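You operate a simulated robot arm through the tools that you are given. There is no shell and no other tool.

Carry out the task below with a simulated robot arm. There is one attempt and no reset: what you move stays moved.

## Task
Move the eye to mark A and run the orange sack on the belt to it.
Fine: free the green lock to slide the eye and lock it again; switch the eye on before you start; let it stop the belt.

The check looks at the end state, three seconds after you hand in, the way a careful person would. Anything else that was tipped, shoved, dropped, spilled or broken makes it a failure.

## Robot
A 7-joint arm with a fingered hand on a trunk, on a base that drives. Base frame: it is fixed to the floor where the robot stands at the start and does not move with it; the origin is under the middle of the robot, x ahead of it, y to its left, z up. Lengths are in mm, angles in rad, forces in N, time in s.
It reaches about 760 mm from its shoulder. Its first joint turns from -1.204 to 3.002 rad. Places, roughly: belt eye switch [100, 200, 900]; green eye lock lever [700, 0, 500]. Payload 3.4 kg.
The tool frame sits at the grasp point between the pads (the TCP): z along the fingers, y along the line on which they close. The tips reach 25 mm beyond it. Largest opening 88 mm; the body of the gripper starts 29 mm behind the TCP. The gripper is a hand of 5 fingers: y runs from the thumb to the fingers, the wrist lies at [-13, -97, -162] in the tool frame, and closing takes about 1.5 s.
Orientation is that of the tool frame in the base frame, as [roll, pitch, yaw] about the fixed x, y, z axes, in that order (R = Rz(yaw) Ry(pitch) Rx(roll)). With the fingers straight down and the wrist toward the robot, the tool's x, y and z point along [0, 1, 0], [1, 0, 0] and [0, 0, -1] of the base frame.

## Interface
- The arm moves only by the tool servo_tool. Its argument "moves" is a list of rows, each an object of numbers (a shift or turn left out is 0, a gripper value left out holds the last): "dx", "dy", "dz": the shift along the tool's x, y, z in mm; "rx", "ry", "rz": the turn, a rotation vector about the tool's x, y, z in rad; "grip": the opening, from 0 (shut) to 1 (fully open). In form: [{"dx": .., "dy": .., "dz": .., "rx": .., "ry": .., "rz": .., "grip": ..}, ...]. A call has 1 to 20 rows; each row is the pose to reach, as a shift and turn from the pose commanded when the call began, along the tool's axes at that moment. A row lasts 0.2 s, in which the tool goes at most 50 mm and 0.15 rad; a call with a longer step from one row to the next is refused whole, and so is a gripper value outside its range. A pose out of reach is approached as far as the arm can. The call stops where the force on the tool passes 40 N (or 10 N more than at its start, if that is more) or the arm is blocked; 0.2 s more then pass. Each finger travels about 153 mm/s and halts on what it meets, pressing with about 27 N; the grip force reading is that of the motor and also rises with nothing between the fingers. The clock runs only during rows and for 0.2 s after the last one: add rows that repeat a pose to give the fingers time. The reply holds the time, the measured pose of the TCP, the force on the tool along the base axes, the opening and the grip force, in the units named above and with some noise, with the torque about the TCP (base axes, N m) and any sound that the robot's microphone picked up, and new pictures: "views" is both (left out), scene, wrist or none.
- Cameras (640 x 400 px; columns grow to the right, rows downward): "scene" is now at [118.5, 32, 1583.7]; the picture's right is [0.42, -0.91, 0.00], its down [-0.75, -0.35, -0.55] and it looks along [0.50, 0.23, -0.83] (base axes); focal length 240 px, centre (320, 200). "wrist" rides on the gripper at [59, -79, -105] in the tool frame; the picture's right is [-0.73, 0.32, -0.61], its down [-0.62, -0.68, 0.38] and it looks along [-0.29, 0.66, 0.70] (tool axes); focal length 234 px, centre (320, 200). There is no depth. A picture from a camera that has moved, and an enlarged one, comes with that camera's place and axes in the base frame and with its lens. The place of the scene camera against the robot may be out by one fixed shift of up to 12 mm in any direction.
- lift_body(by): slides the trunk up (or, below 0, down) by that many mm; the arm and the scene camera ride with it, the base frame stays. It gives what a move gives, with no picture.
- drive_base(legs): drives the robot by 1 to 6 legs, each [ahead, left, turn to the left] in mm, mm and rad, along the robot's own axes; the way and the turn of a leg run together, so that a leg with both is an arc; at most 1500 mm and 3.142 rad a leg. The arm and the cameras ride along, it lands a little off, and it stops where it bumps. It gives what a move gives, and a new picture of the scene camera.
- hand_shape(shape): the hand has 5 fingers and takes this shape, open, in about a second: jaw (thumb against the fingers, like two jaws); tri (thumb and two fingers); tip (a fingertip pinch); poke (one finger out to press); point (the index stretched); flat (the hand flat); cup (the hand cupped); fist (a fist). The gripper value then closes the fingers along that shape, each until it touches; the sizes above hold for jaw. It gives what a move gives, with no picture.
- head_to(pan, tilt): turns the head with the scene camera to pan (to the left, within 1.501 rad either way) and tilt (down, from -0.506 to 1.204), counted from straight ahead of the robot. It gives what a move gives, and a new picture of the scene camera.
- inspect(camera, box): a new picture of the part [left, top, right, bottom] of that camera's present view, enlarged. The clock stands still meanwhile.
- job_done(): hands the job in; it is judged then, once.

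Nothing tells you exact positions but the pictures and the camera data. Unless the task says otherwise, let go and move clear before handing in.

The tools are called after "Call:" by a JSON object that holds its "fn" and its "kwargs". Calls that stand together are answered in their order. servo_tool: Moves the arm, as the interface text tells. Its arguments: {"type":"object","properties":{"moves":{"type":"array","items":{"type":"object","properties":{"dx":{"type":"number"},"dy":{"type":"number"},"dz":{"type":"number"},"rx":{"type":"number"},"ry":{"type":"number"},"rz":{"type":"number"},"grip":{"type":"number"}}}},"views":{"type":"string","enum":["both","scene","wrist","none"]}},"required":["moves"]} The other tools are called the same way: lift_body (by) slides the trunk up or down; hand_shape (shape) gives the hand a shape; drive_base (legs) drives the base; head_to (pan, tilt) turns the head that bears the scene camera; inspect (camera, box) takes an enlarged picture of a part of a camera's view; job_done () hands the job in.

At the start:

```text
time_s: 0.0
tcp_pos: [305.4, 135.1, 1353.6]
orientation: [-3.14, -0.002, 1.572]
wrist_force: [-0.2, -1.1, -0.1]
torque: [0.0, 0.01, -0.03]
width: 87.8
grip_force: 0.1
shape: jaw
trunk travel left (down, up): [-875.0, 65.0]
robot x, y, heading: [0.4, 3.5, 0.004]
head pan, tilt: [0.435, 0.983]
```

scene: 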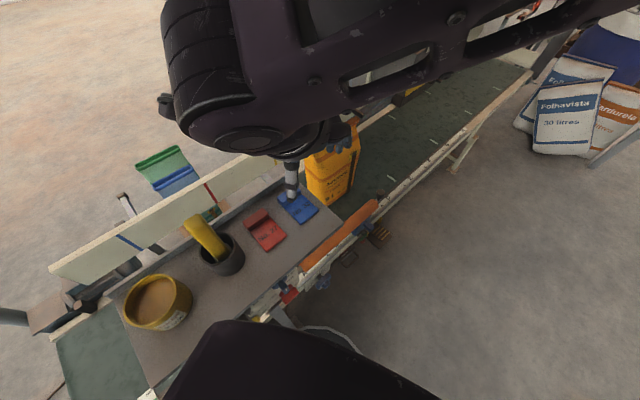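
wrist: 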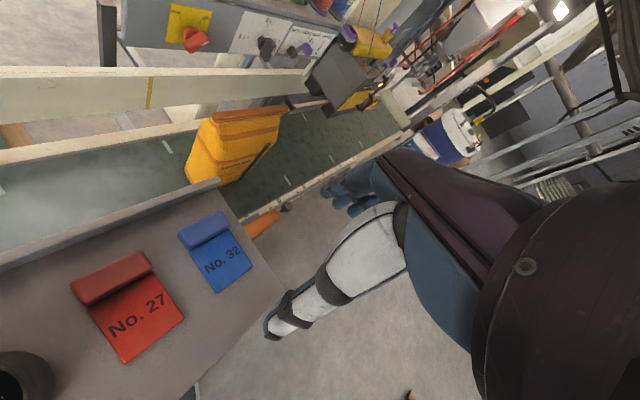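

I see a belt with an orange sack on it and a plate over the near end carrying tags No. 27 and No. 32, with part of the view blocked by the arm. I'll look around with the head before I move anything.

Call:
{"fn": "head_to", "kwargs": {"pan": 0.9, "tilt": 0.8}}

Call:
{"fn": "head_to", "kwargs": {"pan": 0.0, "tilt": 0.9}}

Call:
{"fn": "head_to", "kwargs": {"pan": 0.0, "tilt": 0.4}}

Call:
{"fn": "head_to", "kwargs": {"pan": -0.7, "tilt": 0.7}}

```text
time_s: 0.9
tcp_pos: [305.3, 134.5, 1355.1]
orientation: [-3.141, -0.001, 1.573]
wrist_force: [0.2, 0.8, 0.3]
torque: [-0.05, -0.02, 0.01]
width: 87.7
grip_force: 0.1
shape: jaw
trunk travel left (down, up): [-875.0, 65.0]
robot x, y, heading: [0.9, 2.0, -0.0]
head pan, tilt: [0.901, 0.799]
camera scene: at [104.6, 65.2, 1597.6], right [0.78, -0.62, 0.0], down [-0.45, -0.56, -0.7], along [0.43, 0.55, -0.72], focal length 240 px, centre (320, 200)
```

scene: 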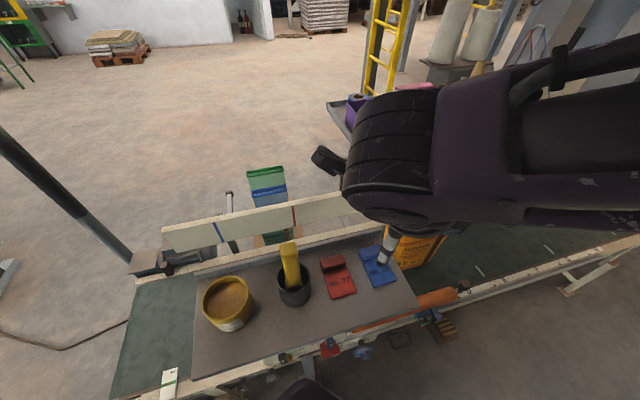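

```text
time_s: 2.1
tcp_pos: [304.8, 134.5, 1354.6]
orientation: [-3.141, -0.001, 1.573]
wrist_force: [-0.4, -0.4, -0.2]
torque: [-0.01, 0.0, -0.02]
width: 87.7
grip_force: 0.1
shape: jaw
trunk travel left (down, up): [-875.0, 65.0]
robot x, y, heading: [-2.6, 2.8, 0.003]
head pan, tilt: [0.0, 0.901]
camera scene: at [130.0, 2.3, 1589.7], right [0.0, -1.0, 0.0], down [-0.78, 0.0, -0.62], along [0.62, 0.0, -0.78], focal length 240 px, centre (320, 200)
```

scene: 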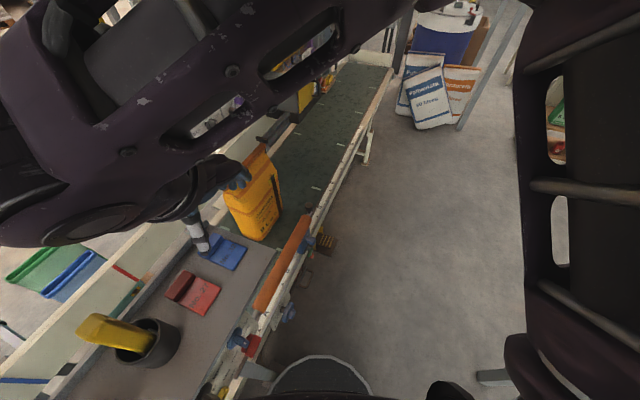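

```text
time_s: 3.0
tcp_pos: [306.4, 134.9, 1354.0]
orientation: [3.141, -0.001, 1.573]
wrist_force: [-0.6, -0.4, 0.2]
torque: [0.0, 0.03, -0.02]
width: 87.7
grip_force: 0.1
shape: jaw
trunk travel left (down, up): [-875.0, 65.0]
robot x, y, heading: [1.4, 0.3, 0.002]
head pan, tilt: [0.0, 0.4]
camera scene: at [147.0, 2.1, 1632.6], right [0.0, -1.0, 0.0], down [-0.39, 0.0, -0.92], along [0.92, 0.0, -0.39], focal length 240 px, centre (320, 200)
```

scene: 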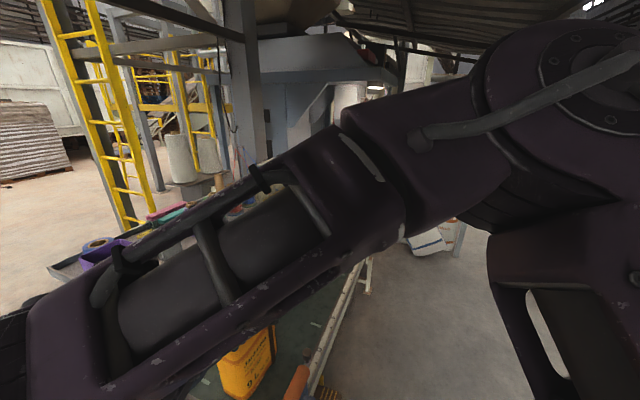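

```text
time_s: 4.1
tcp_pos: [305.8, 133.9, 1354.7]
orientation: [-3.141, -0.003, 1.573]
wrist_force: [-0.2, 0.1, -0.4]
torque: [0.0, -0.02, 0.0]
width: 88.0
grip_force: 0.0
shape: jaw
trunk travel left (down, up): [-875.0, 65.0]
robot x, y, heading: [2.7, -0.9, -0.003]
head pan, tilt: [-0.7, 0.7]
camera scene: at [119.5, -52.4, 1605.9], right [-0.64, -0.77, 0.0], down [-0.49, 0.41, -0.77], along [0.59, -0.49, -0.64], focal length 240 px, centre (320, 200)
```

scene: 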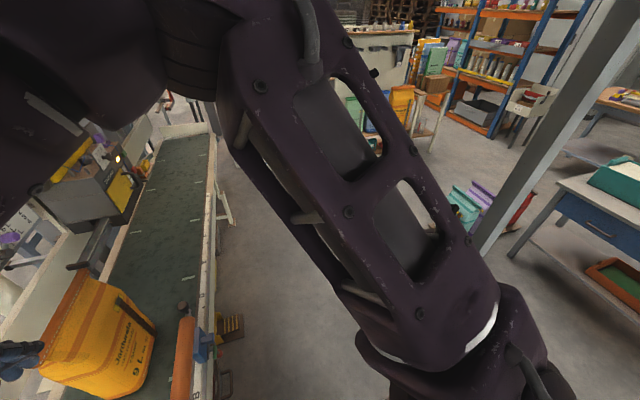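

The near rail of the belt carries small red and blue parts and a brown block, which I need to see close up. I'll point the head at them and enlarge.

Call:
{"fn": "head_to", "kwargs": {"pan": 0.0, "tilt": 1.0}}

Call:
{"fn": "inspect", "kwargs": {"camera": "scene", "box": [180, 200, 400, 340]}}

Call:
{"fn": "head_to", "kwargs": {"pan": 0.6, "tilt": 1.2}}

Call:
{"fn": "inspect", "kwargs": {"camera": "scene", "box": [200, 100, 520, 300]}}

```text
time_s: 5.2
tcp_pos: [305.2, 135.9, 1355.3]
orientation: [-3.14, -0.002, 1.573]
wrist_force: [0.6, -0.3, 0.2]
torque: [0.03, 0.02, 0.01]
width: 87.8
grip_force: 0.1
shape: jaw
trunk travel left (down, up): [-875.0, 65.0]
robot x, y, heading: [1.4, 0.3, 0.001]
head pan, tilt: [0.0, 1.0]
camera scene: at [124.1, 2.0, 1582.5], right [0.0, -1.0, 0.0], down [-0.84, 0.0, -0.54], along [0.54, 0.0, -0.84], focal length 240 px, centre (320, 200)
```

scene: 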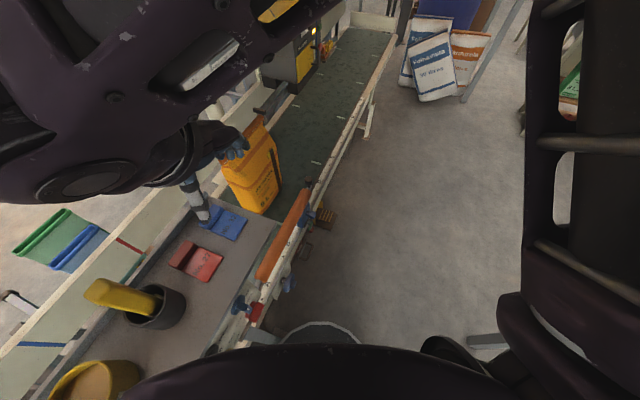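

```text
2.86 times, centred on (290, 270) of scene
camera zoom: at [124.1, 2.0, 1582.5], right [0.0, -1.0, 0.0], down [-0.84, 0.0, -0.54], along [0.54, 0.0, -0.84], focal length 685 px, centre (406, 0)
```

zoom: 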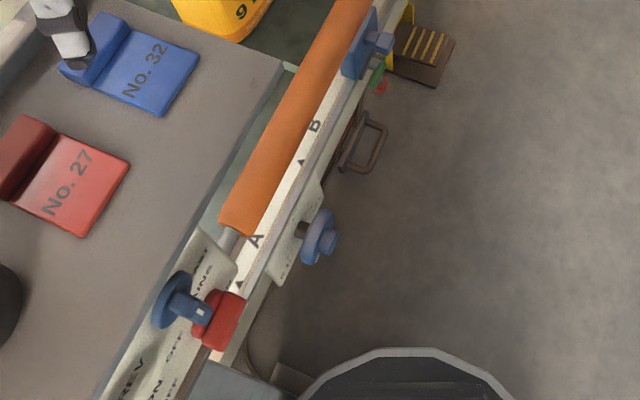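

```text
time_s: 6.2
tcp_pos: [305.9, 134.5, 1354.7]
orientation: [-3.141, -0.001, 1.572]
wrist_force: [1.0, 0.4, -0.2]
torque: [0.0, 0.01, -0.02]
width: 87.7
grip_force: 0.1
shape: jaw
trunk travel left (down, up): [-875.0, 65.0]
robot x, y, heading: [0.9, -0.4, -0.001]
head pan, tilt: [0.6, 1.201]
camera scene: at [100.6, 33.7, 1569.9], right [0.56, -0.83, 0.0], down [-0.77, -0.53, -0.36], along [0.3, 0.2, -0.93], focal length 240 px, centre (320, 200)
```

scene: 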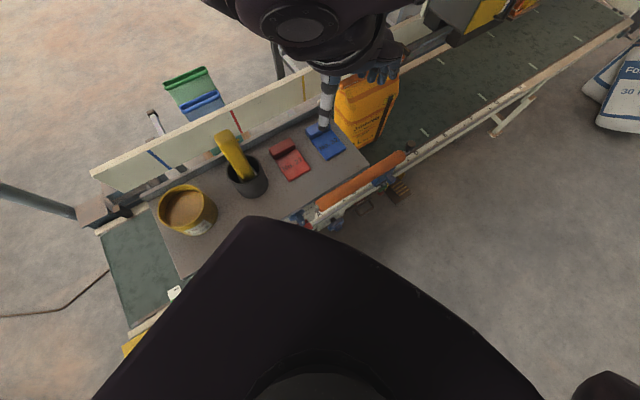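

```text
2.00 times, centred on (360, 200) of scene
camera zoom: at [100.6, 33.7, 1569.9], right [0.56, -0.83, 0.0], down [-0.77, -0.53, -0.36], along [0.3, 0.2, -0.93], focal length 479 px, centre (240, 200)
```

zoom: 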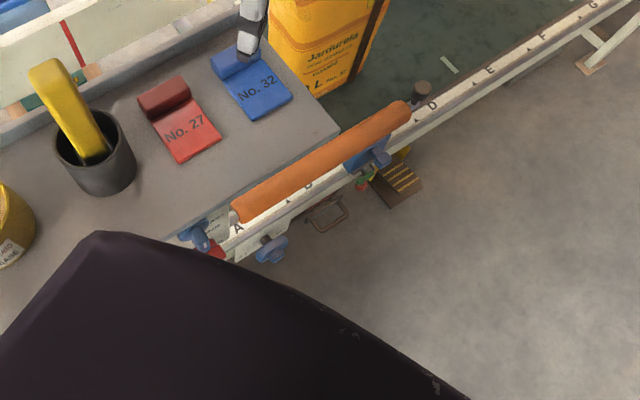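

The near rail carries a lettered scale (A, B … G), a control panel with ON/OFF and REV labels, and a blue slider near C with something green below it. I need a clearer view, so I'll check what's around the robot before driving.

Call:
{"fn": "head_to", "kwargs": {"pan": -1.4, "tilt": 0.8}}

Call:
{"fn": "head_to", "kwargs": {"pan": 1.4, "tilt": 0.9}}

```text
time_s: 8.1
tcp_pos: [304.9, 135.3, 1354.7]
orientation: [-3.14, 0.0, 1.572]
wrist_force: [0.1, -0.7, -0.2]
torque: [0.0, 0.05, 0.01]
width: 87.9
grip_force: 0.0
shape: jaw
trunk travel left (down, up): [-875.0, 65.0]
robot x, y, heading: [2.3, 1.9, -0.0]
head pan, tilt: [-1.4, 0.799]
camera scene: at [68.2, -77.3, 1597.6], right [-0.99, -0.17, 0.0], down [-0.12, 0.71, -0.7], along [0.12, -0.69, -0.72], focal length 240 px, centre (320, 200)
```

scene: 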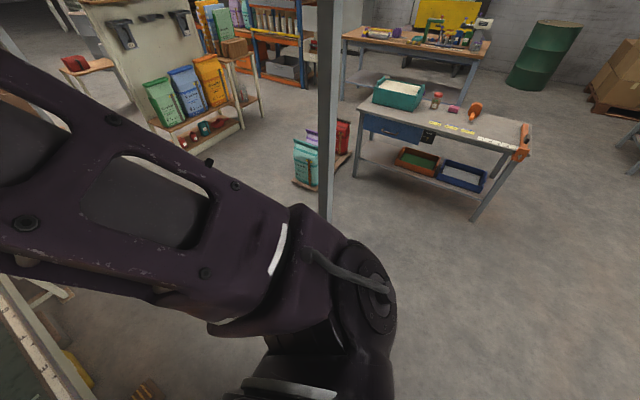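

```text
time_s: 10.6
tcp_pos: [305.5, 133.7, 1355.8]
orientation: [-3.141, -0.002, 1.573]
wrist_force: [0.1, -0.5, 0.3]
torque: [0.05, 0.01, 0.03]
width: 87.8
grip_force: 0.1
shape: jaw
trunk travel left (down, up): [-875.0, 65.0]
robot x, y, heading: [2.2, -0.5, 0.0]
head pan, tilt: [1.4, 0.901]
camera scene: at [67.3, 76.6, 1589.7], right [0.99, -0.17, 0.0], down [-0.13, -0.77, -0.62], along [0.11, 0.61, -0.78], focal length 240 px, centre (320, 200)
```

scene: 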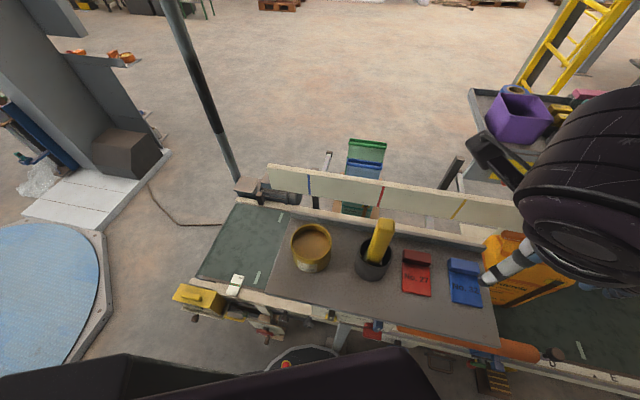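

The space to the right is clear: the nearest post is about 1.3 m away. I'll drive about 350 mm to the right and look back at the belt's near side.

Call:
{"fn": "drive_base", "kwargs": {"legs": [[0, -350, 0]]}}

Call:
{"fn": "head_to", "kwargs": {"pan": 0.5, "tilt": 0.9}}

```text
time_s: 12.8
tcp_pos: [305.5, -208.9, 1354.3]
orientation: [-3.142, -0.001, 1.574]
wrist_force: [0.3, 0.2, 0.3]
torque: [0.01, 0.01, -0.02]
width: 87.7
grip_force: 0.0
shape: jaw
trunk travel left (down, up): [-875.0, 65.0]
robot x, y, heading: [-3.1, -346.5, 0.003]
head pan, tilt: [1.4, 0.901]
camera scene: at [67.3, -267.9, 1589.6], right [0.99, -0.17, 0.0], down [-0.13, -0.77, -0.62], along [0.11, 0.61, -0.78], focal length 240 px, centre (320, 200)
```

scene: 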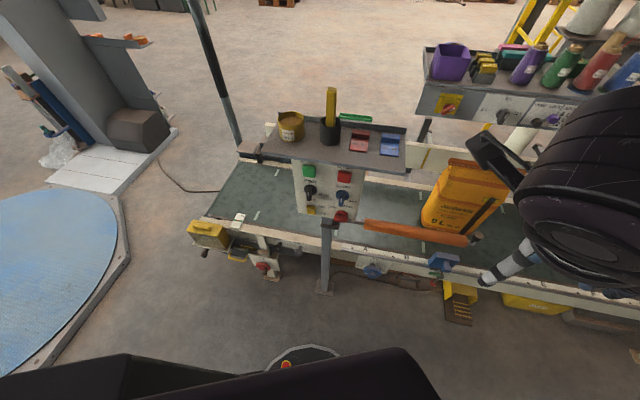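

```text
time_s: 14.0
tcp_pos: [306.5, -211.3, 1354.7]
orientation: [-3.14, -0.003, 1.573]
wrist_force: [0.8, 0.2, 0.5]
torque: [-0.01, 0.0, 0.05]
width: 87.7
grip_force: 0.1
shape: jaw
trunk travel left (down, up): [-875.0, 65.0]
robot x, y, heading: [2.0, -342.3, 0.002]
head pan, tilt: [0.499, 0.901]
camera scene: at [120.7, -307.4, 1589.7], right [0.48, -0.88, 0.0], down [-0.69, -0.38, -0.62], along [0.55, 0.3, -0.78], focal length 240 px, centre (320, 200)
```

scene: 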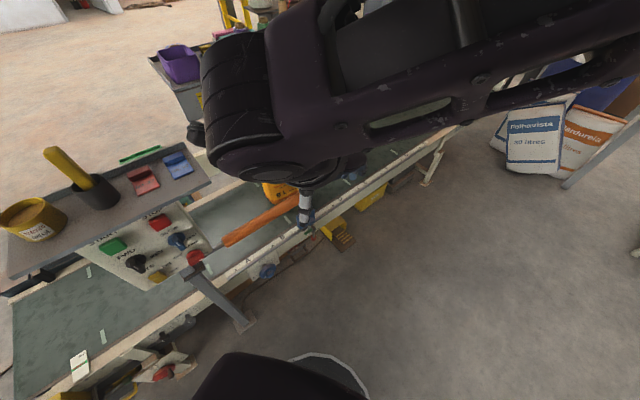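

Now it's clear: the grey plate is a shelf on a control panel, with the belt running underneath. I'll look closely at the panel, the rail and the eye.

Call:
{"fn": "head_to", "kwargs": {"pan": 1.2, "tilt": 0.9}}

Call:
{"fn": "inspect", "kwargs": {"camera": "scene", "box": [210, 120, 370, 220]}}

Call:
{"fn": "inspect", "kwargs": {"camera": "scene", "box": [330, 180, 490, 280]}}

Call:
{"fn": "inspect", "kwargs": {"camera": "scene", "box": [160, 200, 320, 300]}}

```text
time_s: 15.1
tcp_pos: [306.7, -210.9, 1355.4]
orientation: [-3.141, -0.003, 1.574]
wrist_force: [0.4, 0.5, 0.3]
torque: [-0.01, -0.02, 0.01]
width: 87.6
grip_force: 0.1
shape: jaw
trunk travel left (down, up): [-875.0, 65.0]
robot x, y, heading: [-0.3, -340.4, -0.002]
head pan, tilt: [1.201, 0.901]
camera scene: at [81.9, -273.3, 1589.7], right [0.93, -0.36, 0.0], down [-0.28, -0.73, -0.62], along [0.22, 0.58, -0.78], focal length 240 px, centre (320, 200)
```

scene: 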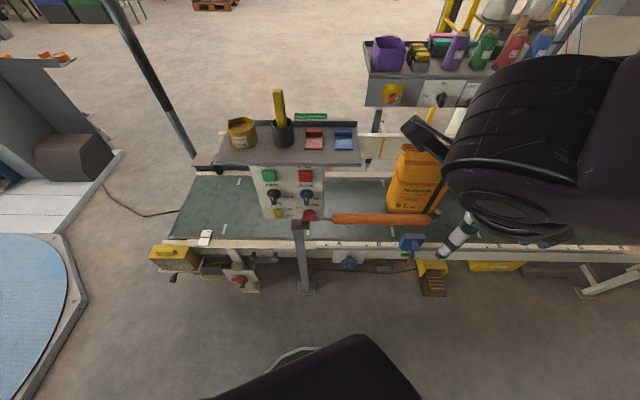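

```text
4.00 times, centred on (290, 170) of scene
camera zoom: at [81.9, -273.3, 1589.7], right [0.93, -0.36, 0.0], down [-0.28, -0.73, -0.62], along [0.22, 0.58, -0.78], focal length 959 px, centre (440, 320)
```

zoom: 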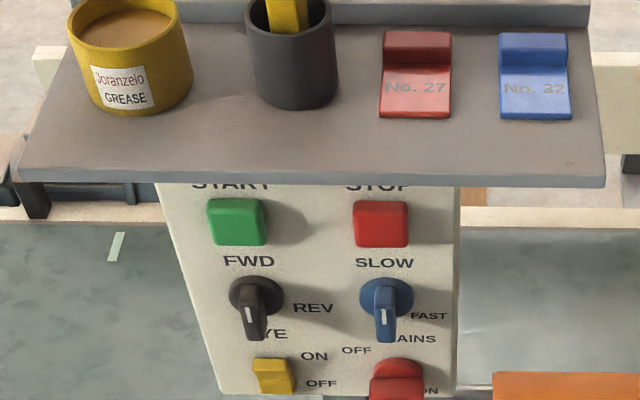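

```text
4.00 times, centred on (410, 230) of scene
camera zoom: at [81.9, -273.3, 1589.7], right [0.93, -0.36, 0.0], down [-0.28, -0.73, -0.62], along [0.22, 0.58, -0.78], focal length 959 px, centre (-40, 80)
```

zoom: 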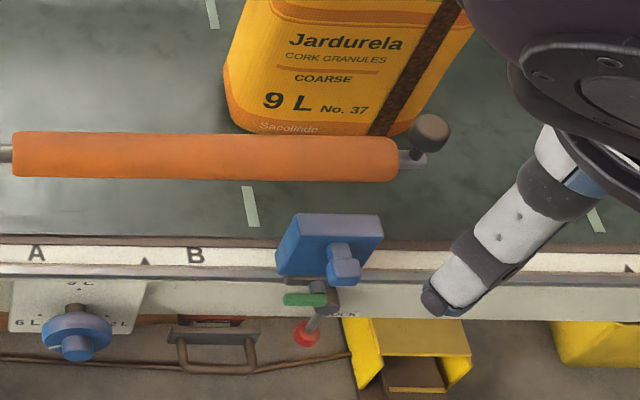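

```text
4.00 times, centred on (240, 250) of scene
camera zoom: at [81.9, -273.3, 1589.7], right [0.93, -0.36, 0.0], down [-0.28, -0.73, -0.62], along [0.22, 0.58, -0.78], focal length 959 px, centre (640, 0)
```

zoom: 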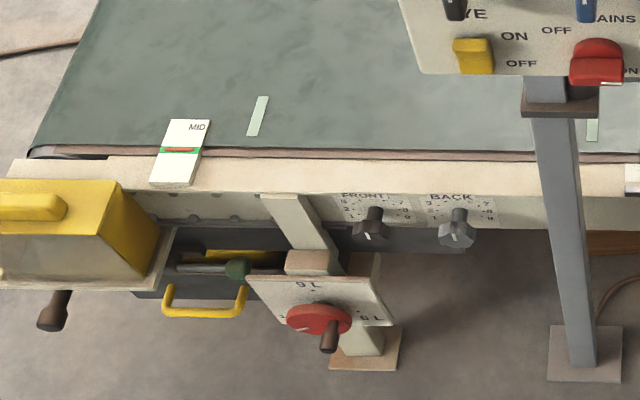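

I make the panel out as START/STOP, FWD/REV, SLOW/FAST, EYE ON/OFF and MAINS. The rail scale is at z≈530, with A near (375, 222) and the eye with its green lever near mark C. I'll lower the trunk for a flatter view of the panel and the lock.

Call:
{"fn": "lift_body", "kwargs": {"by": -350}}

Call:
{"fn": "head_to", "kwargs": {"pan": 1.2, "tilt": 0.5}}

Call:
{"fn": "inspect", "kwargs": {"camera": "scene", "box": [200, 80, 400, 205]}}

Call:
{"fn": "head_to", "kwargs": {"pan": 0.7, "tilt": 0.7}}

Call:
{"fn": "inspect", "kwargs": {"camera": "scene", "box": [200, 100, 440, 250]}}

```text
time_s: 18.5
tcp_pos: [305.2, -211.2, 1004.2]
orientation: [-3.141, -0.003, 1.572]
wrist_force: [0.4, -0.5, -0.5]
torque: [0.01, 0.04, -0.01]
width: 87.7
grip_force: 0.1
shape: jaw
trunk travel left (down, up): [-525.0, 415.0]
robot x, y, heading: [0.5, -345.0, 0.002]
head pan, tilt: [1.201, 0.901]
```

```text
time_s: 19.4
tcp_pos: [304.6, -211.3, 1004.9]
orientation: [3.141, -0.003, 1.572]
wrist_force: [0.5, 0.2, 0.5]
torque: [0.01, -0.01, 0.0]
width: 87.6
grip_force: 0.1
shape: jaw
trunk travel left (down, up): [-525.0, 415.0]
robot x, y, heading: [-1.2, -345.2, 0.001]
head pan, tilt: [1.201, 0.499]
camera scene: at [87.3, -258.8, 1273.5], right [0.93, -0.36, 0.0], down [-0.17, -0.45, -0.88], along [0.32, 0.82, -0.48], focal length 240 px, centre (320, 200)
```

scene: 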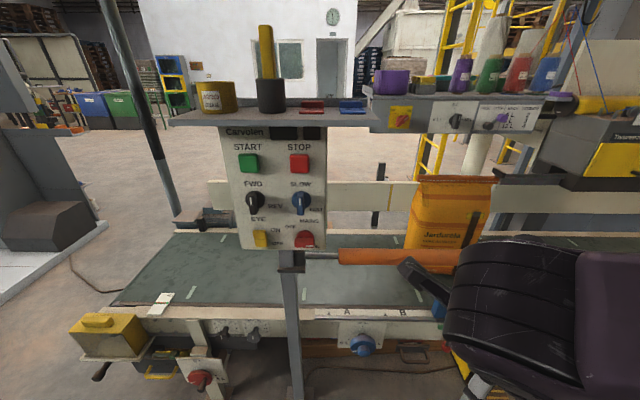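

```text
3.20 times, centred on (300, 142) of scene
camera zoom: at [87.3, -258.8, 1273.5], right [0.93, -0.36, 0.0], down [-0.17, -0.45, -0.88], along [0.32, 0.82, -0.48], focal length 767 px, centre (384, 384)
```

zoom: 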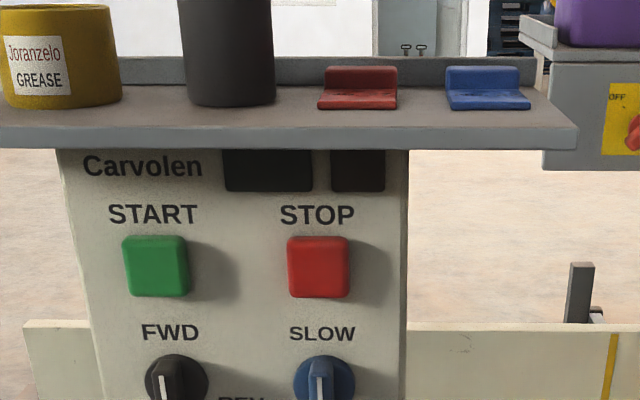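

```text
time_s: 20.3
tcp_pos: [304.8, -210.7, 1004.0]
orientation: [3.141, -0.002, 1.573]
wrist_force: [0.2, -0.3, -0.1]
torque: [-0.02, -0.03, 0.03]
width: 87.8
grip_force: 0.0
shape: jaw
trunk travel left (down, up): [-525.0, 415.0]
robot x, y, heading: [-1.0, -344.3, 0.005]
head pan, tilt: [0.7, 0.7]
camera scene: at [119.4, -288.8, 1255.9], right [0.65, -0.76, 0.0], down [-0.49, -0.42, -0.77], along [0.58, 0.49, -0.64], focal length 240 px, centre (320, 200)
```

scene: 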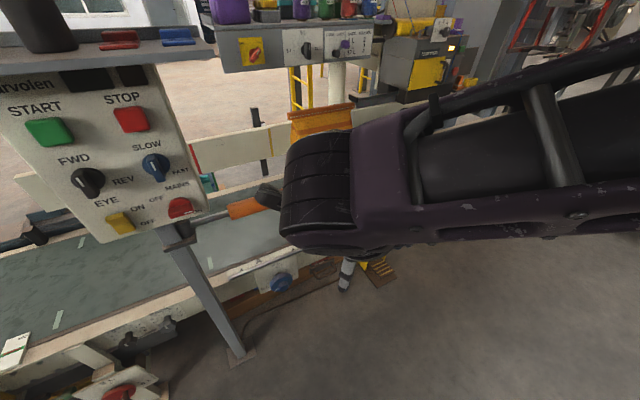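

```text
2.67 times, centred on (320, 175) of scene
camera zoom: at [119.4, -288.8, 1255.9], right [0.65, -0.76, 0.0], down [-0.49, -0.42, -0.77], along [0.58, 0.49, -0.64], focal length 639 px, centre (320, 267)
```

zoom: 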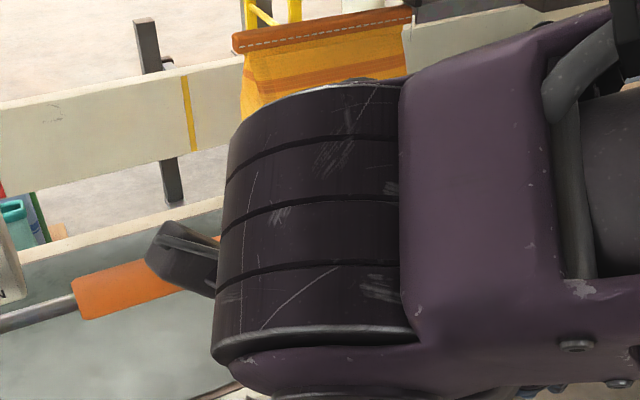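

The panel is now facing the camera. I'll enlarge the lower switches and the machine's other parts.

Call:
{"fn": "head_to", "kwargs": {"pan": 1.2, "tilt": 0.6}}

Call:
{"fn": "inspect", "kwargs": {"camera": "scene", "box": [210, 120, 370, 220]}}

Call:
{"fn": "inspect", "kwargs": {"camera": "scene", "box": [280, 230, 480, 355]}}

```text
time_s: 21.2
tcp_pos: [305.5, -211.6, 1005.1]
orientation: [-3.141, -0.001, 1.572]
wrist_force: [0.0, 0.2, -0.2]
torque: [0.0, -0.01, 0.02]
width: 87.8
grip_force: 0.1
shape: jaw
trunk travel left (down, up): [-525.0, 415.0]
robot x, y, heading: [4.0, -347.7, 0.003]
head pan, tilt: [1.201, 0.6]
camera scene: at [86.5, -261.2, 1264.5], right [0.93, -0.36, 0.0], down [-0.2, -0.53, -0.82], along [0.3, 0.77, -0.57], focal length 240 px, centre (320, 200)
```

scene: 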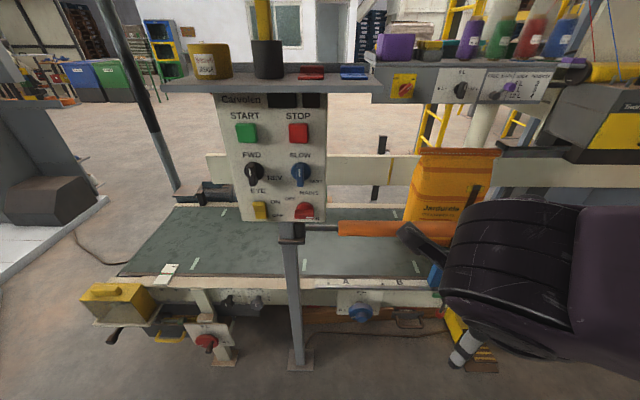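

```text
4.00 times, centred on (290, 170) of scene
camera zoom: at [86.5, -261.2, 1264.5], right [0.93, -0.36, 0.0], down [-0.2, -0.53, -0.82], along [0.3, 0.77, -0.57], focal length 959 px, centre (440, 320)
```

zoom: 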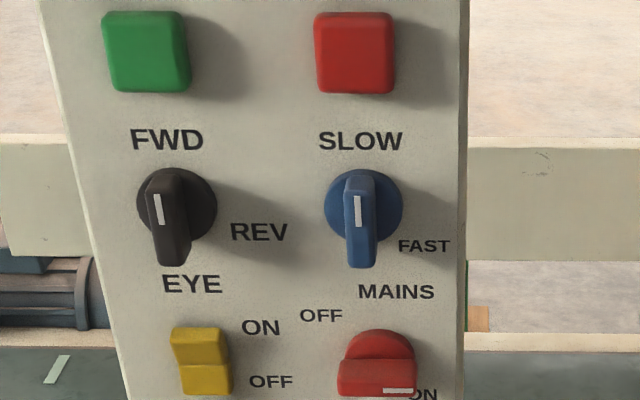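

```text
3.20 times, centred on (380, 292) of scene
camera zoom: at [86.5, -261.2, 1264.5], right [0.93, -0.36, 0.0], down [-0.2, -0.53, -0.82], along [0.3, 0.77, -0.57], focal length 767 px, centre (128, -96)
```

zoom: 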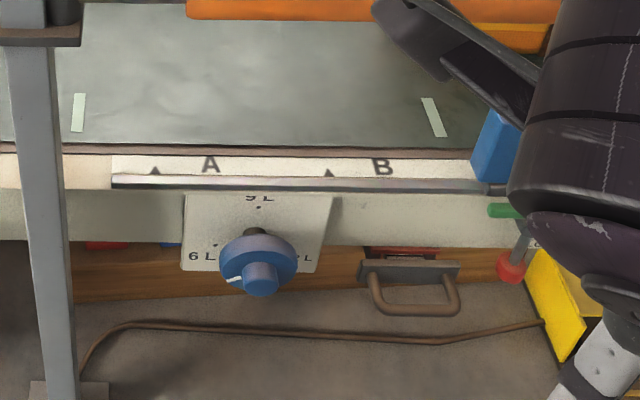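

The panel reads FWD, SLOW and MAINS ON, with the EYE rocker probably at OFF. The A triangle sits near (311, 233, 530) and the belt runs along about (0.93, -0.37). I'll turn to face the belt and move level with the eye so I can study the lock.

Call:
{"fn": "drive_base", "kwargs": {"legs": [[0, 0, 1.19], [0, -460, 0]]}}

Call:
{"fn": "head_to", "kwargs": {"pan": 0.0, "tilt": 0.8}}

```text
time_s: 27.0
tcp_pos: [413.8, -180.0, 1005.1]
orientation: [3.141, -0.001, 2.759]
wrist_force: [0.0, -0.4, 0.7]
torque: [-0.03, 0.01, -0.02]
width: 87.7
grip_force: 0.0
shape: jaw
trunk travel left (down, up): [-525.0, 415.0]
robot x, y, heading: [426.2, -512.3, 1.189]
head pan, tilt: [1.201, 0.6]
camera scene: at [383.5, -405.0, 1264.5], right [0.68, 0.73, 0.0], down [0.41, -0.39, -0.83], along [-0.6, 0.56, -0.56], focal length 240 px, centre (320, 200)
```

scene: 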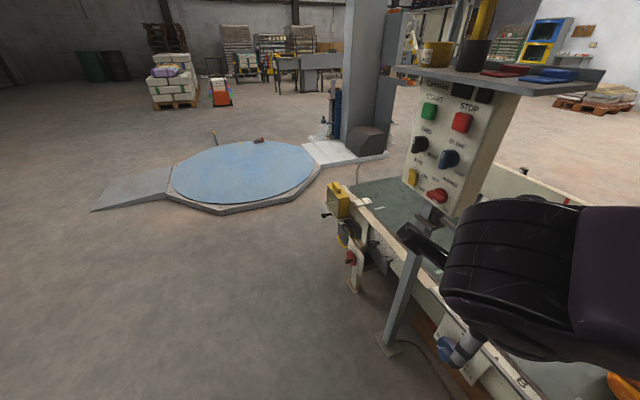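

```text
time_s: 28.4
tcp_pos: [413.2, -180.0, 1004.5]
orientation: [3.141, -0.001, 2.76]
wrist_force: [0.0, -0.1, -0.6]
torque: [-0.03, 0.0, 0.0]
width: 87.6
grip_force: 0.0
shape: jaw
trunk travel left (down, up): [-525.0, 415.0]
robot x, y, heading: [425.8, -512.8, 1.19]
head pan, tilt: [0.0, 0.799]
camera scene: at [477.6, -390.4, 1247.6], right [0.93, -0.37, 0.0], down [-0.27, -0.67, -0.7], along [0.26, 0.65, -0.72], focal length 240 px, centre (320, 200)
```

scene: 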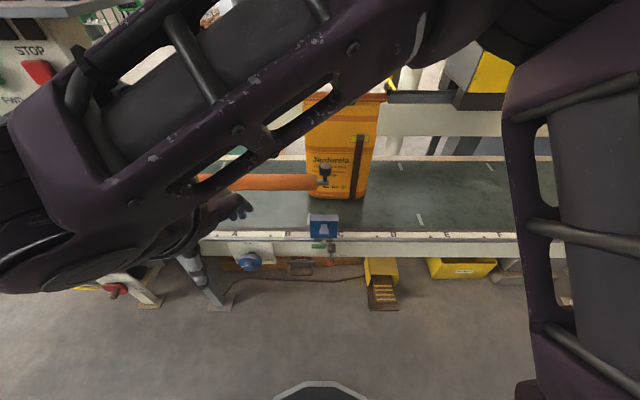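

Call:
{"fn": "inspect", "kwargs": {"camera": "scene", "box": [270, 190, 370, 290]}}

Call:
{"fn": "inspect", "kwargs": {"camera": "scene", "box": [200, 215, 520, 280]}}

Call:
{"fn": "inspect", "kwargs": {"camera": "scene", "box": [220, 80, 420, 210]}}

```text
4.00 times, centred on (320, 240) of scene
camera zoom: at [477.6, -390.4, 1247.6], right [0.93, -0.37, 0.0], down [-0.27, -0.67, -0.7], along [0.26, 0.65, -0.72], focal length 959 px, centre (320, 40)
```

zoom: 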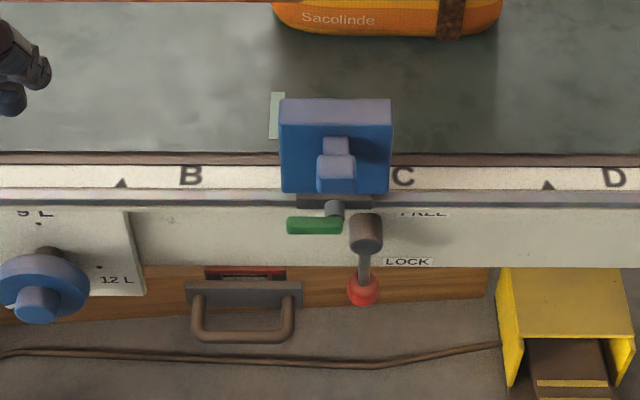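

```text
2.00 times, centred on (360, 248) of scene
camera zoom: at [477.6, -390.4, 1247.6], right [0.93, -0.37, 0.0], down [-0.27, -0.67, -0.7], along [0.26, 0.65, -0.72], focal length 479 px, centre (240, 105)
```

zoom: 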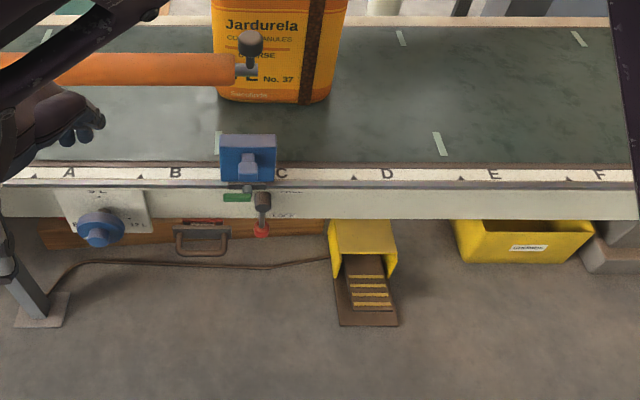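

```text
3.08 times, centred on (320, 145) of scene
camera zoom: at [477.6, -390.4, 1247.6], right [0.93, -0.37, 0.0], down [-0.27, -0.67, -0.7], along [0.26, 0.65, -0.72], focal length 738 px, centre (320, 369)
```

zoom: 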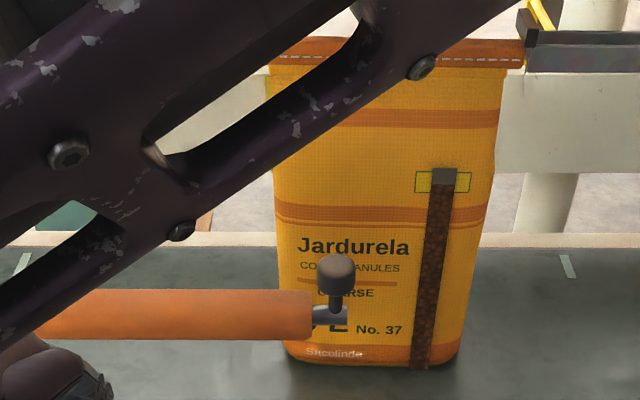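

The eye sits at C. The green lever hangs below it on a short stem, and a separate red-knob lever next to it is labelled FREE/LOCK. I'll check the wrist camera, which should be looking that way.

Call:
{"fn": "servo_tool", "kwargs": {"moves": [{"dz": 0}], "views": "wrist"}}

Call:
{"fn": "inspect", "kwargs": {"camera": "wrist", "box": [240, 120, 440, 245]}}

```text
time_s: 28.8
tcp_pos: [412.2, -180.5, 1005.0]
orientation: [-3.14, -0.002, 2.76]
wrist_force: [0.2, 0.4, -0.3]
torque: [-0.01, 0.04, -0.02]
width: 87.7
grip_force: 0.0
shape: jaw
trunk travel left (down, up): [-525.0, 415.0]
robot x, y, heading: [425.9, -509.0, 1.189]
head pan, tilt: [0.0, 0.799]
camera wrist: at [329.7, -230.7, 1110.2], right [0.79, 0.03, 0.61], down [0.32, -0.86, -0.38], along [0.51, 0.5, -0.7], focal length 234 px, centre (320, 200)
```

wrist: 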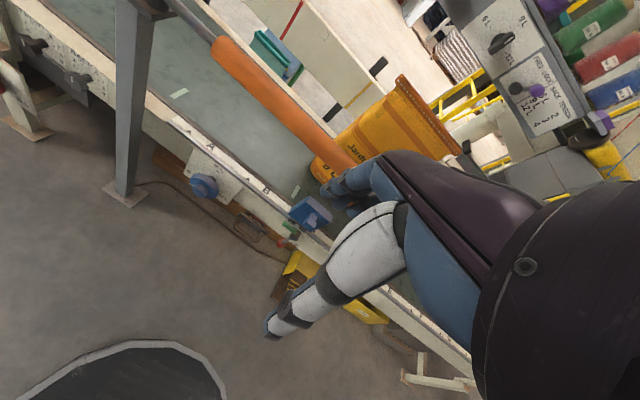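

```text
3.20 times, centred on (340, 182) of wrist
camera zoom: at [329.7, -230.7, 1110.2], right [0.79, 0.03, 0.61], down [0.32, -0.86, -0.38], along [0.51, 0.5, -0.7], focal length 749 px, centre (256, 256)
```

zoom: 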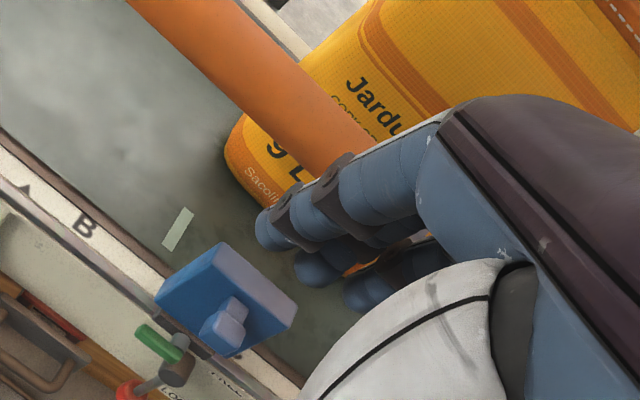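

The green handle comes off a grey stem under the eye. I'll lower the trunk for a flatter look at how it turns.

Call:
{"fn": "lift_body", "kwargs": {"by": -300}}

Call:
{"fn": "head_to", "kwargs": {"pan": -0.05, "tilt": 0.6}}

Call:
{"fn": "inspect", "kwargs": {"camera": "scene", "box": [250, 170, 410, 270]}}

```text
time_s: 31.8
tcp_pos: [413.3, -180.6, 705.0]
orientation: [-3.14, -0.001, 2.761]
wrist_force: [0.2, 0.4, 0.3]
torque: [-0.03, 0.0, -0.01]
width: 87.6
grip_force: 0.1
shape: jaw
trunk travel left (down, up): [-225.0, 715.0]
robot x, y, heading: [424.4, -515.7, 1.191]
head pan, tilt: [0.0, 0.799]
```

```text
time_s: 32.5
tcp_pos: [414.8, -180.2, 704.8]
orientation: [3.141, -0.002, 2.759]
wrist_force: [0.6, 1.2, -1.3]
torque: [0.02, 0.03, 0.01]
width: 87.6
grip_force: 0.0
shape: jaw
trunk travel left (down, up): [-225.0, 715.0]
robot x, y, heading: [423.2, -515.1, 1.189]
head pan, tilt: [-0.051, 0.6]
camera scene: at [484.6, -385.1, 964.4], right [0.91, -0.42, 0.0], down [-0.24, -0.51, -0.82], along [0.35, 0.75, -0.57], focal length 240 px, centre (320, 200)
```

scene: 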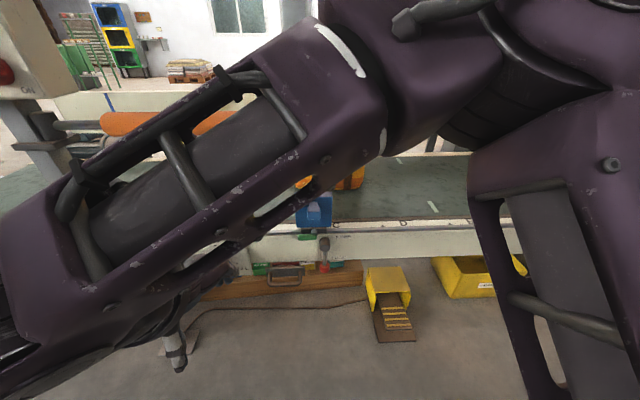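

```text
4.00 times, centred on (330, 220) of scene
camera zoom: at [484.6, -385.1, 964.4], right [0.91, -0.42, 0.0], down [-0.24, -0.51, -0.82], along [0.35, 0.75, -0.57], focal length 959 px, centre (280, 120)
```

zoom: 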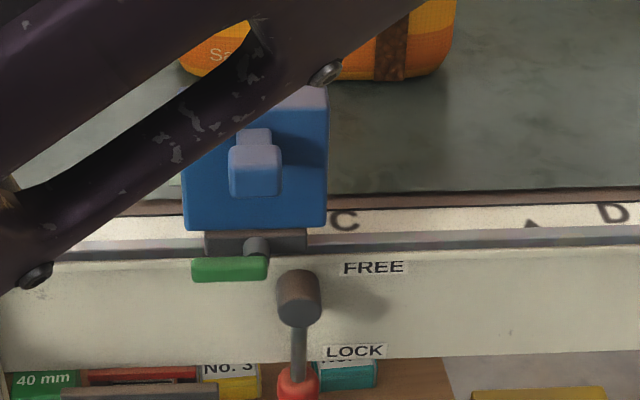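

The green handle (about 53 mm long) sits near (646, 45, 535), in front of the rail. I'll bring the wrist camera closer, keeping the hand clear of the machine, to see how the lever pivots.

Call:
{"fn": "servo_tool", "kwargs": {"moves": [{"dx": -28, "dy": 25, "dz": 13}, {"dx": -56, "dy": 50, "dz": 27}, {"dx": -83, "dy": 75, "dz": 41}, {"dx": -111, "dy": 100, "dz": 54}, {"dx": -139, "dy": 125, "dz": 68}, {"dx": -166, "dy": 150, "dz": 82}, {"dx": -194, "dy": 175, "dz": 95}, {"dx": -222, "dy": 195, "dz": 109}], "views": "both"}}

```text
time_s: 34.3
tcp_pos: [692.5, -83.8, 595.8]
orientation: [-3.141, 0.0, 2.761]
wrist_force: [-0.5, 0.9, -0.1]
torque: [-0.02, 0.0, -0.01]
width: 87.8
grip_force: 0.1
shape: jaw
trunk travel left (down, up): [-225.0, 715.0]
robot x, y, heading: [425.5, -512.8, 1.189]
head pan, tilt: [-0.051, 0.6]
camera scene: at [484.9, -385.0, 964.5], right [0.91, -0.42, 0.0], down [-0.24, -0.51, -0.82], along [0.35, 0.75, -0.57], focal length 240 px, centre (320, 200)
camera wrist: at [609.0, -134.5, 701.0], right [0.79, 0.03, 0.61], down [0.33, -0.86, -0.38], along [0.51, 0.5, -0.7], focal length 234 px, centre (320, 200)
```

scene: 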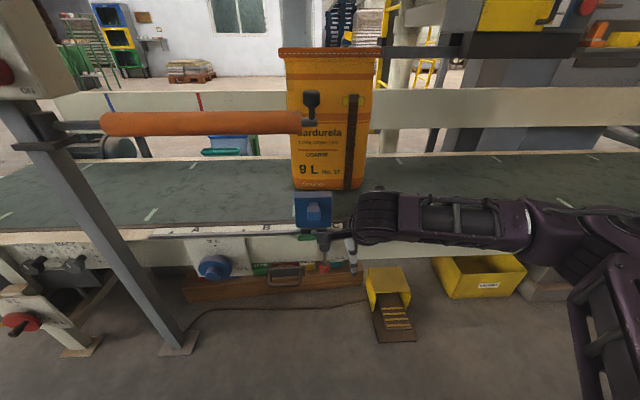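
wrist: 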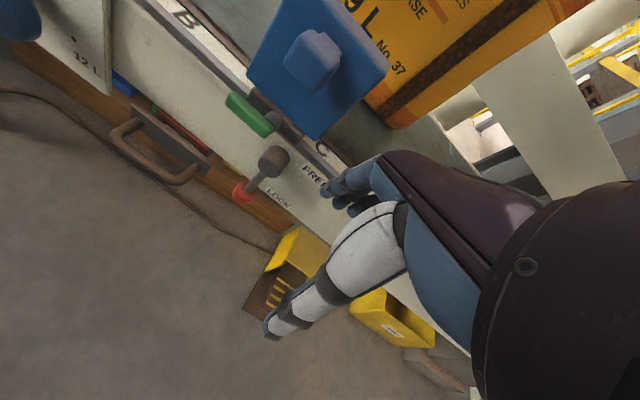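

I now have a good close view: the orange padded bar runs above the rail at z≈830 and must not be touched. I'll enlarge the lever.

Call:
{"fn": "inspect", "kwargs": {"camera": "wrist", "box": [200, 60, 360, 220]}}

Call:
{"fn": "inspect", "kwargs": {"camera": "scene", "box": [270, 180, 370, 280]}}

Call:
{"fn": "inspect", "kwargs": {"camera": "scene", "box": [130, 210, 330, 300]}}

```text
2.50 times, centred on (280, 140) of wrist
camera zoom: at [609.0, -134.5, 701.0], right [0.79, 0.03, 0.61], down [0.33, -0.86, -0.38], along [0.51, 0.5, -0.7], focal length 585 px, centre (420, 350)
```

zoom: 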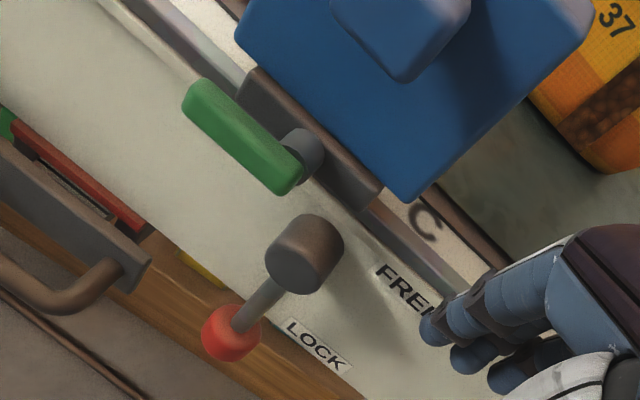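

```text
4.00 times, centred on (320, 230) of scene
camera zoom: at [484.9, -385.0, 964.5], right [0.91, -0.42, 0.0], down [-0.24, -0.51, -0.82], along [0.35, 0.75, -0.57], focal length 959 px, centre (320, 80)
```

zoom: 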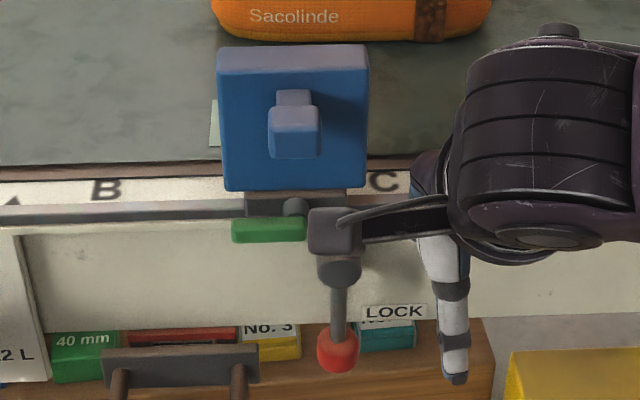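

```text
3.20 times, centred on (230, 255) of scene
camera zoom: at [484.9, -385.0, 964.5], right [0.91, -0.42, 0.0], down [-0.24, -0.51, -0.82], along [0.35, 0.75, -0.57], focal length 767 px, centre (608, 24)
```

zoom: 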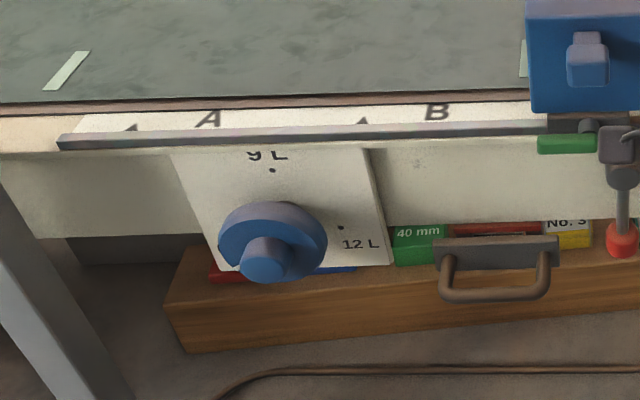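

The lever turns on a stub pointing out from the rail face. It now lies horizontal, pointing toward A, with its free end on the left. I'll form the poke shape here in free air and find where its fingertip is relative to the TCP.

Call:
{"fn": "hand_shape", "kwargs": {"shape": "poke"}}

Call:
{"fn": "servo_tool", "kwargs": {"moves": [{"dx": 20, "dy": -20, "dz": -15}, {"dx": 40, "dy": -40, "dz": -30}], "views": "both"}}

Call:
{"fn": "inspect", "kwargs": {"camera": "scene", "box": [260, 160, 460, 285]}}

Call:
{"fn": "inspect", "kwargs": {"camera": "wrist", "box": [240, 120, 440, 345]}}

```text
time_s: 35.2
tcp_pos: [691.6, -84.0, 595.2]
orientation: [-3.141, -0.002, 2.76]
wrist_force: [0.0, -0.5, -0.1]
torque: [0.02, 0.01, 0.0]
width: 0.0
grip_force: 0.1
shape: poke
trunk travel left (down, up): [-225.0, 715.0]
robot x, y, heading: [422.2, -513.2, 1.188]
head pan, tilt: [-0.051, 0.6]
```

```text
time_s: 35.8
tcp_pos: [640.2, -106.2, 627.5]
orientation: [-3.141, -0.001, 2.759]
wrist_force: [-0.3, -0.2, -0.7]
torque: [0.01, -0.03, -0.01]
width: 0.0
grip_force: 0.0
shape: poke
trunk travel left (down, up): [-225.0, 715.0]
robot x, y, heading: [423.3, -515.5, 1.185]
head pan, tilt: [-0.051, 0.6]
camera scene: at [484.5, -385.2, 964.5], right [0.91, -0.42, 0.0], down [-0.24, -0.51, -0.83], along [0.35, 0.75, -0.56], focal length 240 px, centre (320, 200)
camera wrist: at [556.1, -156.4, 732.5], right [0.79, 0.03, 0.61], down [0.32, -0.86, -0.38], along [0.51, 0.5, -0.7], focal length 234 px, centre (320, 200)
```

scene: 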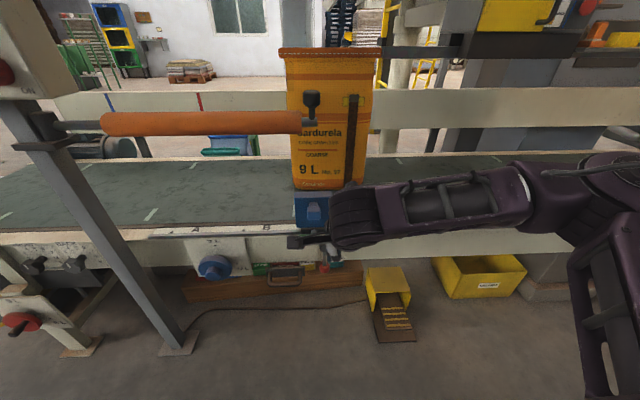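
wrist: 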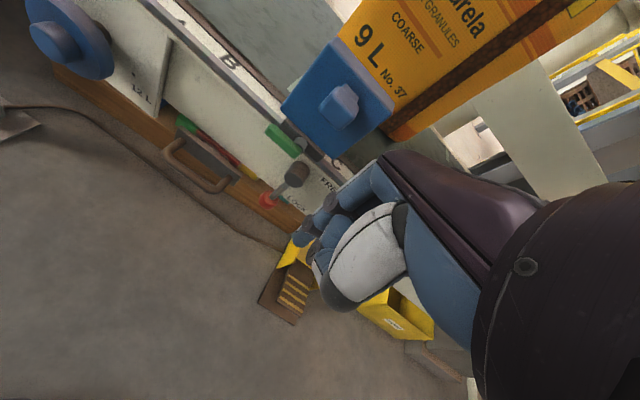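

```text
3.20 times, centred on (360, 222) of scene
camera zoom: at [484.5, -385.2, 964.5], right [0.91, -0.42, 0.0], down [-0.24, -0.51, -0.83], along [0.35, 0.75, -0.56], focal length 767 px, centre (192, 128)
```

zoom: 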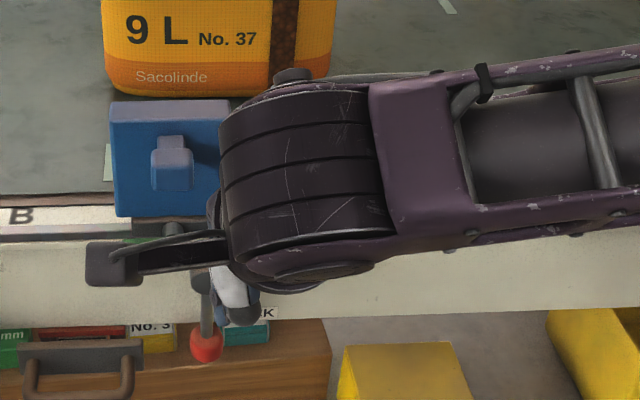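

```text
1.78 times, centred on (340, 232) of wrist
camera zoom: at [556.1, -156.4, 732.5], right [0.79, 0.03, 0.61], down [0.32, -0.86, -0.38], along [0.51, 0.5, -0.7], focal length 416 px, centre (284, 142)
```

zoom: 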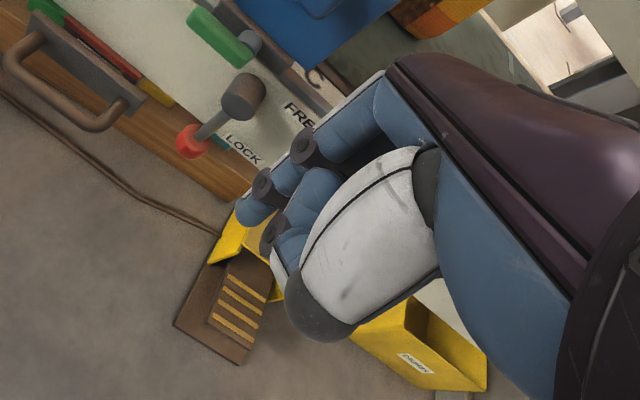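

In the poke shape the index is only slightly out from the curled fingers. I'll push with the fingers pointing horizontally at the rail, so I'll check where the shoulder and elbow are before turning the hand.

Call:
{"fn": "head_to", "kwargs": {"pan": -0.8, "tilt": 0.7}}

Call:
{"fn": "head_to", "kwargs": {"pan": -0.3, "tilt": 1.1}}

```text
time_s: 36.9
tcp_pos: [640.3, -105.6, 627.4]
orientation: [3.141, -0.002, 2.759]
wrist_force: [0.0, 0.2, 0.4]
torque: [-0.02, 0.0, 0.03]
width: 0.1
grip_force: 0.0
shape: poke
trunk travel left (down, up): [-225.0, 715.0]
robot x, y, heading: [425.7, -513.0, 1.19]
head pan, tilt: [-0.799, 0.7]
camera scene: at [526.2, -433.1, 955.9], right [0.38, -0.93, 0.0], down [-0.6, -0.24, -0.76], along [0.71, 0.29, -0.64], focal length 240 px, centre (320, 200)
```

scene: 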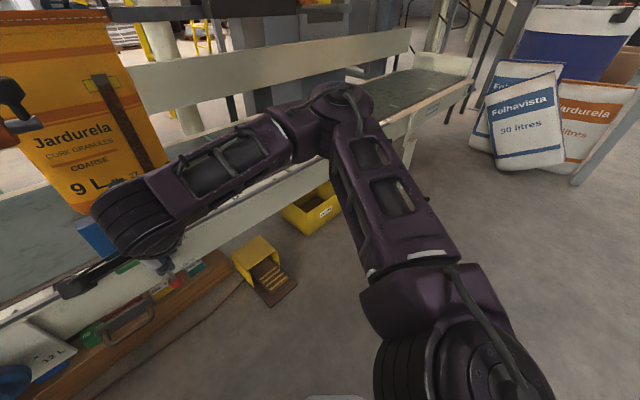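

```text
time_s: 37.9
tcp_pos: [641.1, -105.5, 627.5]
orientation: [-3.141, -0.003, 2.76]
wrist_force: [0.2, -0.8, -0.1]
torque: [-0.01, 0.02, 0.0]
width: 0.0
grip_force: 0.1
shape: poke
trunk travel left (down, up): [-225.0, 715.0]
robot x, y, heading: [423.7, -514.2, 1.191]
head pan, tilt: [-0.3, 1.1]
camera scene: at [487.5, -416.3, 925.9], right [0.78, -0.63, 0.0], down [-0.56, -0.69, -0.45], along [0.29, 0.35, -0.89], focal length 240 px, centre (320, 200)
```

scene: 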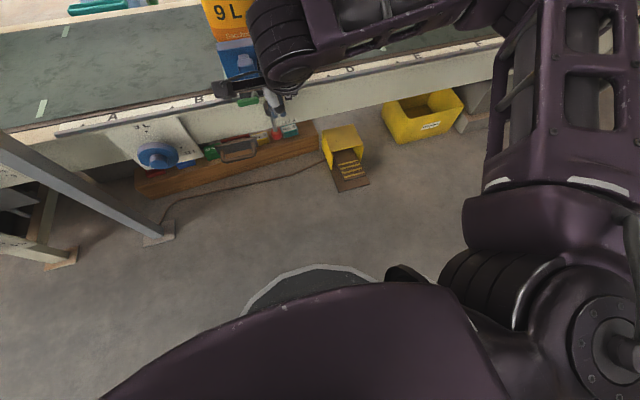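

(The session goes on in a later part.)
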